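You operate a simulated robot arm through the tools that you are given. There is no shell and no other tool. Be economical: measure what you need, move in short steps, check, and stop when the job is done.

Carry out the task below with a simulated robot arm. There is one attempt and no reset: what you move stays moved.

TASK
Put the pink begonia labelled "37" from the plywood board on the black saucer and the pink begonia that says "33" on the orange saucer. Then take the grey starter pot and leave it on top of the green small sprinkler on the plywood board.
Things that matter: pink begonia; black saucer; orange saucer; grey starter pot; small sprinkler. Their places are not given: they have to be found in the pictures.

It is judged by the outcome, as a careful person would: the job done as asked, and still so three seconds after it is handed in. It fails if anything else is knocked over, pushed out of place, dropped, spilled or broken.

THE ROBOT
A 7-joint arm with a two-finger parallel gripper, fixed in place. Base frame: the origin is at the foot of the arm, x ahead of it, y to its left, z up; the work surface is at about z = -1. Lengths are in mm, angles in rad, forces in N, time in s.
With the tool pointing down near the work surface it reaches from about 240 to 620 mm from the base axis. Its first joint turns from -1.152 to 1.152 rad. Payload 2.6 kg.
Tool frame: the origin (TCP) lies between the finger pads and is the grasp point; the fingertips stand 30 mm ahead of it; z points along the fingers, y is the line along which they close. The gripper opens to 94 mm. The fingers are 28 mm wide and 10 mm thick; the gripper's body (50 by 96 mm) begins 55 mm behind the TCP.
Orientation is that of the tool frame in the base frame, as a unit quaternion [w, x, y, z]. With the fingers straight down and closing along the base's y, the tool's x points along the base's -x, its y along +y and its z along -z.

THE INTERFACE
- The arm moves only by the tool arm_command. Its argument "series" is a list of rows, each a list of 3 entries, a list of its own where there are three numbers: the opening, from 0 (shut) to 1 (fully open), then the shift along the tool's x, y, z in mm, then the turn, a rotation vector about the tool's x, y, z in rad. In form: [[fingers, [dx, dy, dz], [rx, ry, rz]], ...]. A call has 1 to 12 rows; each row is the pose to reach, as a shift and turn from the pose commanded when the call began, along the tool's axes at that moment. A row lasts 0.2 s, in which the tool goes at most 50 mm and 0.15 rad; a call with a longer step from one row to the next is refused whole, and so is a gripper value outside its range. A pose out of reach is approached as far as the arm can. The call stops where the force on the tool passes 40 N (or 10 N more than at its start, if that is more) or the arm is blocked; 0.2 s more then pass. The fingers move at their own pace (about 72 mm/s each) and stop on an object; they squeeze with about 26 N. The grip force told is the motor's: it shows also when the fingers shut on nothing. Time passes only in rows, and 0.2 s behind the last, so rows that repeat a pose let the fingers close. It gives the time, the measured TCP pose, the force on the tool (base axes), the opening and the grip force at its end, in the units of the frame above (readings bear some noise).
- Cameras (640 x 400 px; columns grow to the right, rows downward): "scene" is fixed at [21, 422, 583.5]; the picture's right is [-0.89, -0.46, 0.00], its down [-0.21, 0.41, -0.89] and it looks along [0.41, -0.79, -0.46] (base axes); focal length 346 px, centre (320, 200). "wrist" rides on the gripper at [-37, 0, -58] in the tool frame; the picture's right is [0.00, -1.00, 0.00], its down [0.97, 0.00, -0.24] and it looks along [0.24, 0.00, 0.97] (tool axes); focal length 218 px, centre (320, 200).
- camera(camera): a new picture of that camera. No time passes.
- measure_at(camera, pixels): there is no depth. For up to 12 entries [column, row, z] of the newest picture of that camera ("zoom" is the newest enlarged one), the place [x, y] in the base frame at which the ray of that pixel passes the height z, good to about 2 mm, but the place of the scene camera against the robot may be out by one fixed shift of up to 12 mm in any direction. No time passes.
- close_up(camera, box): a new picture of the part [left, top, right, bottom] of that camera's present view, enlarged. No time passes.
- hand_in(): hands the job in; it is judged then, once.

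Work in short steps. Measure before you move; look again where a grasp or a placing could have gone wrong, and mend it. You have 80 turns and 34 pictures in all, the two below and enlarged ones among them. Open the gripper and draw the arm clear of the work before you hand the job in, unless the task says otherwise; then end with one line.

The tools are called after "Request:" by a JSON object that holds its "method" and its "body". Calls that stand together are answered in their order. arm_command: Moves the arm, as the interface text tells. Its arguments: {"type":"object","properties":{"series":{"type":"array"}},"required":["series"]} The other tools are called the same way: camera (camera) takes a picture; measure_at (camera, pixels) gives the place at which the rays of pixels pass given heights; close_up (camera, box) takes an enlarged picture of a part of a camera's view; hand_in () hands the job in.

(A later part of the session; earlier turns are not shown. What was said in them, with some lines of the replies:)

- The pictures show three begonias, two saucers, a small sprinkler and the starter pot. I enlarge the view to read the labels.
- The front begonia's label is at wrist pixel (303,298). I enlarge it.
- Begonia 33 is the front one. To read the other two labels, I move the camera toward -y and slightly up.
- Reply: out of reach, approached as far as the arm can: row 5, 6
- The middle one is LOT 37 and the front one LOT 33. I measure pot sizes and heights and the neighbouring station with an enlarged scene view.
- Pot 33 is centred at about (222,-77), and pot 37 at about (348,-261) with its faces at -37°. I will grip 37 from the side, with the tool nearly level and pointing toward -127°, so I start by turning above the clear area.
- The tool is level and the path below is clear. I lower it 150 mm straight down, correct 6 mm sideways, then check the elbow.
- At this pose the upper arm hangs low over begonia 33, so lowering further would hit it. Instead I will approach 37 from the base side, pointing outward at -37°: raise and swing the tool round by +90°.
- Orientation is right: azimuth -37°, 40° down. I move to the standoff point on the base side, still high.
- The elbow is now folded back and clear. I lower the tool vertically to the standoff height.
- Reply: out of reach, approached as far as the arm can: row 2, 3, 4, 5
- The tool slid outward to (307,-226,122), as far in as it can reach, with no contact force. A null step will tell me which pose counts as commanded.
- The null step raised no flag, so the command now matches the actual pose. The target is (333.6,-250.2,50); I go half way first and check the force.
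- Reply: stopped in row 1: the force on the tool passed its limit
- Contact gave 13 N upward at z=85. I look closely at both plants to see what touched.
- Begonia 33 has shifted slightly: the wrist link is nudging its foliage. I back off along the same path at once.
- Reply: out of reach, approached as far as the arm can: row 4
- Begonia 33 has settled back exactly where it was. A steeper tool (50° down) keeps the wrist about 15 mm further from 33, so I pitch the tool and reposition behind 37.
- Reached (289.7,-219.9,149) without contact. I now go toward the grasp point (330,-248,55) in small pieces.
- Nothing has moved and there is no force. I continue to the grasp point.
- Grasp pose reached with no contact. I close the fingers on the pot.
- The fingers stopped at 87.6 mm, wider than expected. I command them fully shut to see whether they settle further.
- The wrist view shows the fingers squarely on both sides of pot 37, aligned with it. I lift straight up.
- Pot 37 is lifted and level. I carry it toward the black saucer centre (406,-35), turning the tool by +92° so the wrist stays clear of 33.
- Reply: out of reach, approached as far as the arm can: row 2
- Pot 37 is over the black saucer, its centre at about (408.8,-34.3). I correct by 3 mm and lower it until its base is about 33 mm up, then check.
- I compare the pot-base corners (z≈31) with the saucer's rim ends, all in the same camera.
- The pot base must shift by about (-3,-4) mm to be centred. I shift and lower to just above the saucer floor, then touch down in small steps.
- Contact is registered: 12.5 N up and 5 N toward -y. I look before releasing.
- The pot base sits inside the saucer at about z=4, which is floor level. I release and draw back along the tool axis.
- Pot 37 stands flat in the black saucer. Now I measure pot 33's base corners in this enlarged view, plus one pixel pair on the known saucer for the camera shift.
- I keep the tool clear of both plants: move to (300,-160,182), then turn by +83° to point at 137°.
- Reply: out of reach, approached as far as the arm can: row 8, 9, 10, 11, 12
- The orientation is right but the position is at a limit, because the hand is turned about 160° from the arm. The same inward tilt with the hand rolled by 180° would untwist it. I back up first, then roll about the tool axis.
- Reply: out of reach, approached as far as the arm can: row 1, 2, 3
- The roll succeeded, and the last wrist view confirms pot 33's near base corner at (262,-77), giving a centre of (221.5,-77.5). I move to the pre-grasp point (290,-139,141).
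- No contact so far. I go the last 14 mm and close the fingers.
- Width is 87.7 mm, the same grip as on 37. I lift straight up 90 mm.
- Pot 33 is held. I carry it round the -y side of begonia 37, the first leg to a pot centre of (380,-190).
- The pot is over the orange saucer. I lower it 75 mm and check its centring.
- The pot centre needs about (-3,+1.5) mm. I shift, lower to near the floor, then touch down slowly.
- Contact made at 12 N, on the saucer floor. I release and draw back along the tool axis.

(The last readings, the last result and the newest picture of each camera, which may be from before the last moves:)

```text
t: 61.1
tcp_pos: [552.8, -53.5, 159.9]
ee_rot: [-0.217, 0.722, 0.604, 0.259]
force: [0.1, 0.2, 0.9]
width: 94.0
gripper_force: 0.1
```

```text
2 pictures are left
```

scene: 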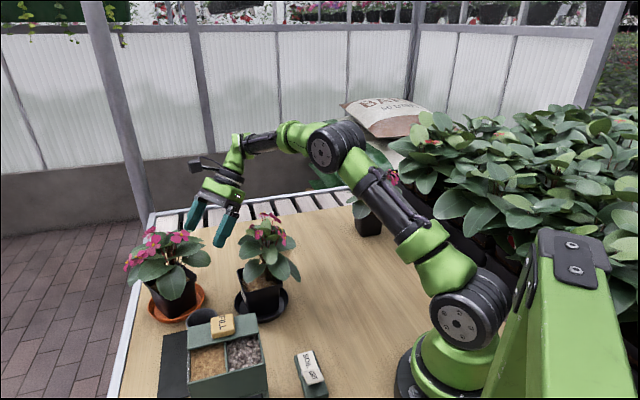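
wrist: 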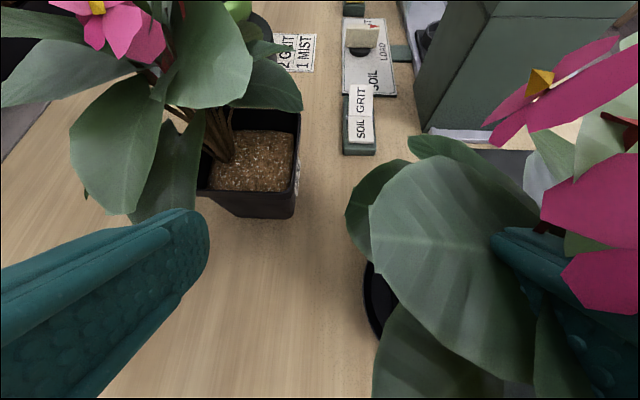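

Both plants stand on their saucers. Next is the grey starter pot at about (451.5,93), with its rim at z≈57. I raise the hand and bring the tool back to vertical.

Request:
{"method": "arm_command", "body": {"series": [[1, [18, 1.7, -37], [0, 0, 0]], [1, [36, 3.4, -74], [0, 0, 0]], [1, [36, 3.4, -74], [0, -0.138, 0]], [1, [36, 3.4, -74], [0, -0.275, 0]], [1, [36, 3.4, -74], [0, -0.413, 0]], [1, [36, 3.4, -74], [0, -0.55, 0]], [1, [36, 3.4, -74], [0, -0.688, 0]], [1, [36, 3.4, -74], [0, -0.688, 0]]]}}

Request:
{"method": "arm_command", "body": {"series": [[1, [0, 0, 0], [0, 0, -0.145]], [1, [0, 0, 0], [0, 0, -0.29]], [1, [0, 0, 0], [0, 0, -0.435]], [1, [0, 0, 0], [0, 0, -0.58]], [1, [0, 0, 0], [0, 0, -0.725]], [1, [0, 0, 0], [0, 0, -0.87]], [1, [0, 0, 0], [0, 0, -1.015]], [1, [0, 0, 0], [0, 0, -1.16]], [1, [0, 0, 0], [0, 0, -1.305]], [1, [0, 0, 0], [0, 0, -1.45]], [1, [0, 0, 0], [0, 0, -1.595]], [1, [0, 0, 0], [0, 0, -1.74]]]}}

```text
t: 63.0
tcp_pos: [552.3, -73.5, 240.5]
ee_rot: [-0.001, 0.767, 0.642, -0.002]
force: [1.3, -0.8, 0.5]
width: 93.9
gripper_force: 0.0
```

```text
t: 65.5
tcp_pos: [553.1, -72.2, 240.9]
ee_rot: [-0.001, 0.002, 1.0, 0.001]
force: [0.4, -0.2, -0.2]
width: 93.8
gripper_force: 0.0
```

Request:
{"method": "arm_command", "body": {"series": [[1, [20, 33, 0], [0, 0, -0.09]], [1, [41, 66, 0], [0, 0, -0.18]], [1, [61, 99, 0], [0, 0, -0.27]], [1, [81, 132, 0], [0, 0, -0.36]], [1, [101.6, 165.2, 0], [0, 0, -0.436]], [1, [101.6, 165.2, 0], [0, 0, -0.436]]]}}

Request:
{"method": "camera", "body": {"camera": "wrist"}}

```text
t: 67.0
tcp_pos: [452.9, 95.1, 240.8]
ee_rot: [0.0, -0.214, 0.977, 0.0]
force: [-0.2, -1.1, -1.2]
width: 94.0
gripper_force: 0.2
```

```text
1 pictures are left
```

wrist: 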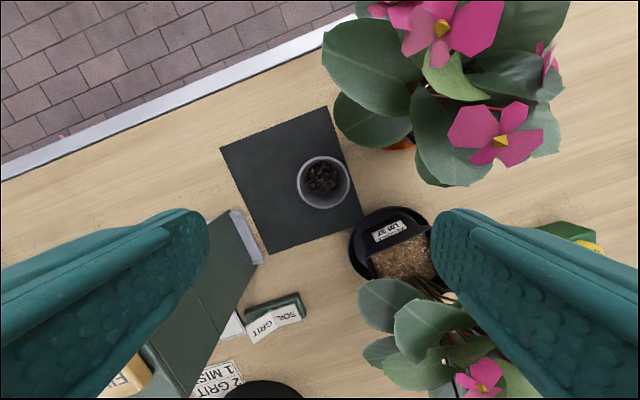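

The wrist view shows the pot's rim centred at (324,182), spanning columns 297–351. I measure it and the sprinkler's visible part.

Request:
{"method": "measure_at", "body": {"camera": "wrist", "pixels": [[324, 182, 57], [324, 182, 62], [297, 182, 57], [351, 182, 57], [322, 177, 10], [590, 245, 54], [570, 228, 38], [262, 258, 100], [235, 212, 100]]}}

```text
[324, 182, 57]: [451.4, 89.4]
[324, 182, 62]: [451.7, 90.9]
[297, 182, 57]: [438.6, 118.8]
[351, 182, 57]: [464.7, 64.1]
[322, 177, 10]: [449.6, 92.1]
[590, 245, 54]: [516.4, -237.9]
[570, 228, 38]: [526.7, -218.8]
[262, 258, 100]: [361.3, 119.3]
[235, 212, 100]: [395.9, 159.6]
```

The pot centre is (451,91). I centre over it and lower to z=45.

Request:
{"method": "arm_command", "body": {"series": [[1, [3.4, -2.9, 35], [0, 0, 0]], [1, [3.4, -2.9, 75], [0, 0, 0]], [1, [3.4, -2.9, 115], [0, 0, 0]], [1, [3.4, -2.9, 150], [0, 0, 0]], [1, [3.4, -2.9, 180], [0, 0, 0]], [1, [3.4, -2.9, 195.8], [0, 0, 0]], [1, [3.4, -2.9, 195.8], [0, 0, 0]]]}}

Request:
{"method": "arm_command", "body": {"series": [[0.6, [0, 0, 0], [0, 0, 0]], [0.3, [0, 0, 0], [0, 0, 0]], [0, [0, 0, 0], [0, 0, 0]], [0, [0, 0, 0], [0, 0, 0]]]}}

```text
t: 68.5
tcp_pos: [451.4, 88.1, 43.7]
ee_rot: [-0.001, -0.213, 0.977, 0.0]
force: [0.0, -0.3, 0.3]
width: 94.0
gripper_force: 0.0
```

```text
t: 69.5
tcp_pos: [450.5, 87.9, 45.4]
ee_rot: [-0.002, -0.213, 0.977, 0.001]
force: [0.2, -0.6, 0.6]
width: 59.2
gripper_force: 25.8
```

The pot is gripped at 59 mm. I lift it well above the plants.

Request:
{"method": "arm_command", "body": {"series": [[0, [0, 0, -10], [0, 0, 0]], [0, [0, 0, -40], [0, 0, 0]], [0, [0, 0, -80], [0, 0, 0]], [0, [0, 0, -120], [0, 0, 0]], [0, [0, 0, -160], [0, 0, 0]], [0, [0, 0, -200], [0, 0, 0]], [0, [0, 0, -225], [0, 0, 0]], [0, [0, 0, -225], [0, 0, 0]]]}}

```text
t: 71.3
tcp_pos: [452.1, 89.0, 272.4]
ee_rot: [0.0, -0.214, 0.977, 0.0]
force: [-1.2, 0.2, 0.0]
width: 59.0
gripper_force: 26.0
```

Request:
{"method": "arm_command", "body": {"series": [[0, [9.5, -30, 0], [0, 0, 0.08]], [0, [19, -60, 0], [0, 0, 0.17]], [0, [28, -90, 0], [0, 0, 0.26]], [0, [38, -120, 0], [0, 0, 0.34]], [0, [47, -150, 0], [0, 0, 0.43]], [0, [56.5, -180, 0], [0, 0, 0.52]], [0, [66, -210.6, 0], [0, 0, 0.6]], [0, [66, -210.6, 0], [0, 0, 0.6]]]}}

```text
t: 73.2
tcp_pos: [477.6, -128.6, 270.5]
ee_rot: [-0.001, 0.086, 0.996, 0.001]
force: [0.5, 0.0, -0.6]
width: 58.8
gripper_force: 26.6
```

I move to a viewpoint short of the sprinkler at z=160 for a last wrist measurement before placing.

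Request:
{"method": "arm_command", "body": {"series": [[0, [9, -22, 22], [0, 0, 0]], [0, [18, -44, 44], [0, 0, 0]], [0, [26.5, -66, 66], [0, 0, 0]], [0, [35, -89, 88], [0, 0, 0]], [0, [44.2, -110.7, 110], [0, 0, 0]], [0, [44.2, -110.7, 110], [0, 0, 0]]]}}

Request:
{"method": "camera", "body": {"camera": "wrist"}}

```text
t: 74.5
tcp_pos: [414.8, -229.8, 160.8]
ee_rot: [-0.001, 0.085, 0.996, 0.0]
force: [-0.1, -0.5, 0.0]
width: 59.0
gripper_force: 26.1
```

```text
0 pictures are left
```

wrist: 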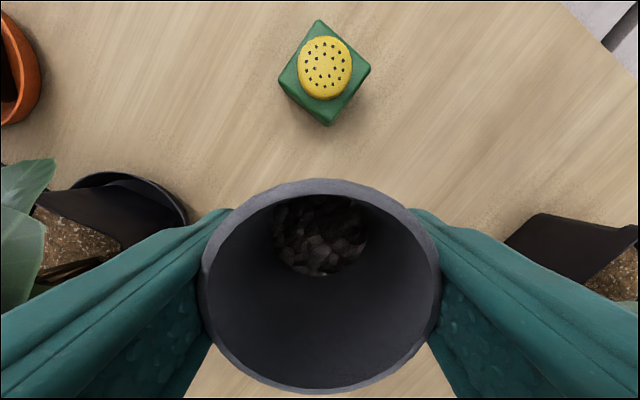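

The pot hangs upright, its rim 2 mm ahead of the TCP. The sprinkler's yellow top is centred at (325,66), and I measure it.

Request:
{"method": "measure_at", "body": {"camera": "wrist", "pixels": [[325, 65, 54], [325, 65, 50], [325, 65, 60], [298, 66, 54], [353, 66, 54], [325, 36, 54], [325, 94, 54], [279, 80, 36], [371, 70, 36], [318, 20, 36], [327, 118, 36]]}}

```text
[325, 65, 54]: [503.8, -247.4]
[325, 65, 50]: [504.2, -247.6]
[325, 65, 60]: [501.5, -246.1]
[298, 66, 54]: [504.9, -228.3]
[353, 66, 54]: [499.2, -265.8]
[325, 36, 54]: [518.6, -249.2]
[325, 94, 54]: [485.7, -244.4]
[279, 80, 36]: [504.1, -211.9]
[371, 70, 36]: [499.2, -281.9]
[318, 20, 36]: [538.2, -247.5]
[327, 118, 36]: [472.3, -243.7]
```

The top's centre is (502.5,-247). I move over it, then lower to just above.

Request:
{"method": "arm_command", "body": {"series": [[0, [-22, -0.5, 0], [0, 0, 0]], [0, [-44, -1, 0], [0, 0, 0]], [0, [-66, -1.5, 0], [0, 0, 0]], [0, [-87.3, -1.8, 0], [0, 0, 0]], [0, [-87.3, -1.8, 20], [0, 0, 0]], [0, [-87.3, -1.8, 38], [0, 0, 0]], [0, [-87.3, -1.8, 48], [0, 0, 0]], [0, [-87.3, -1.8, 48], [0, 0, 0]]]}}

```text
t: 76.3
tcp_pos: [502.6, -246.7, 111.3]
ee_rot: [-0.001, 0.084, 0.996, 0.002]
force: [0.2, -0.3, -0.7]
width: 59.0
gripper_force: 25.8
```

Request:
{"method": "arm_command", "body": {"series": [[0, [1.2, 0, 1.5], [0, 0, 0]], [0, [1.2, 0, 3], [0, 0, 0]], [0, [1.2, 0, 4.5], [0, 0, 0]], [0, [1.2, 0, 6], [0, 0, 0]], [0, [1.2, 0, 6], [0, 0, 0]]]}}

```text
t: 77.5
tcp_pos: [500.6, -246.2, 105.3]
ee_rot: [-0.001, 0.086, 0.996, 0.001]
force: [1.0, -0.5, -1.5]
width: 59.0
gripper_force: 25.7
```

Request:
{"method": "arm_command", "body": {"series": [[0, [0, 0, 1.2], [0, 0, 0]], [0, [0, 0, 2.4], [0, 0, 0]], [0, [0, 0, 3.6], [0, 0, 0]], [0, [0, 0, 3.6], [0, 0, 0]]]}}

```text
t: 78.5
tcp_pos: [500.8, -247.4, 101.1]
ee_rot: [0.0, 0.086, 0.996, 0.001]
force: [-0.1, 0.0, -0.1]
width: 58.7
gripper_force: 26.1
```

Request:
{"method": "arm_command", "body": {"series": [[0, [0, 0, 1.2], [0, 0, 0]], [0, [0, 0, 2.4], [0, 0, 0]], [0, [0, 0, 2.4], [0, 0, 0]]]}}

```text
t: 79.3
tcp_pos: [500.2, -246.8, 100.6]
ee_rot: [-0.001, 0.085, 0.996, 0.0]
force: [1.0, -0.5, -1.2]
width: 58.8
gripper_force: 26.1
```

Request:
{"method": "arm_command", "body": {"series": [[0, [0, 0, 1.2], [0, 0, 0]], [0, [0, 0, 2.4], [0, 0, 0]], [0, [0, 0, 2.4], [0, 0, 0]]]}}

```text
t: 80.2
tcp_pos: [501.2, -247.1, 97.8]
ee_rot: [-0.001, 0.085, 0.996, 0.001]
force: [-0.5, 1.7, 6.6]
width: 58.6
gripper_force: 26.0
```

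Contact is 6.6 N at the expected height (top z≈53). I open gradually, wait, then rise straight up.

Request:
{"method": "arm_command", "body": {"series": [[0.66, [0, 0, 0], [0, 0, 0]], [0.7, [0, 0, 0], [0, 0, 0]], [0.8, [0, 0, 0], [0, 0, 0]], [0.95, [0, 0, 0], [0, 0, 0]], [0.95, [0, 0, 0], [0, 0, 0]], [0.95, [0, 0, -10], [0, 0, 0]], [0.95, [0, 0, -25], [0, 0, 0]], [0.95, [0, 0, -50], [0, 0, 0]], [0.95, [0, 0, -80], [0, 0, 0]], [0.95, [0, 0, -110], [0, 0, 0]], [0.95, [0, 0, -110], [0, 0, 0]]]}}

```text
t: 82.5
tcp_pos: [498.8, -248.1, 206.7]
ee_rot: [0.0, 0.086, 0.996, 0.001]
force: [0.5, 0.5, -0.2]
width: 89.4
gripper_force: 0.0
```

Released with no load. I draw the arm clear and hand in.

Request:
{"method": "arm_command", "body": {"series": [[1, [0, 0, -40], [0, 0, 0]], [1, [40, 0, -60], [0, 0, 0]], [1, [80, 0, -70], [0, 0, 0]], [1, [80, 0, -70], [0, 0, 0]]]}}

Request:
{"method": "hand_in", "body": {}}

```text
t: 83.5
tcp_pos: [418.8, -234.4, 278.2]
ee_rot: [-0.001, 0.085, 0.996, 0.001]
force: [-0.6, -0.3, 0.6]
width: 94.1
gripper_force: 0.0
```

```text
The job is handed in.
```

I put begonia 37 on the black saucer, begonia 33 on the orange saucer and the grey starter pot on top of the green sprinkler, then handed the job in; I had no pictures left to check the starter pot after letting go, so that last placement rests on the contact reading, and the wrist nudged begonia 33 once before I lifted it, though it settled back in place.
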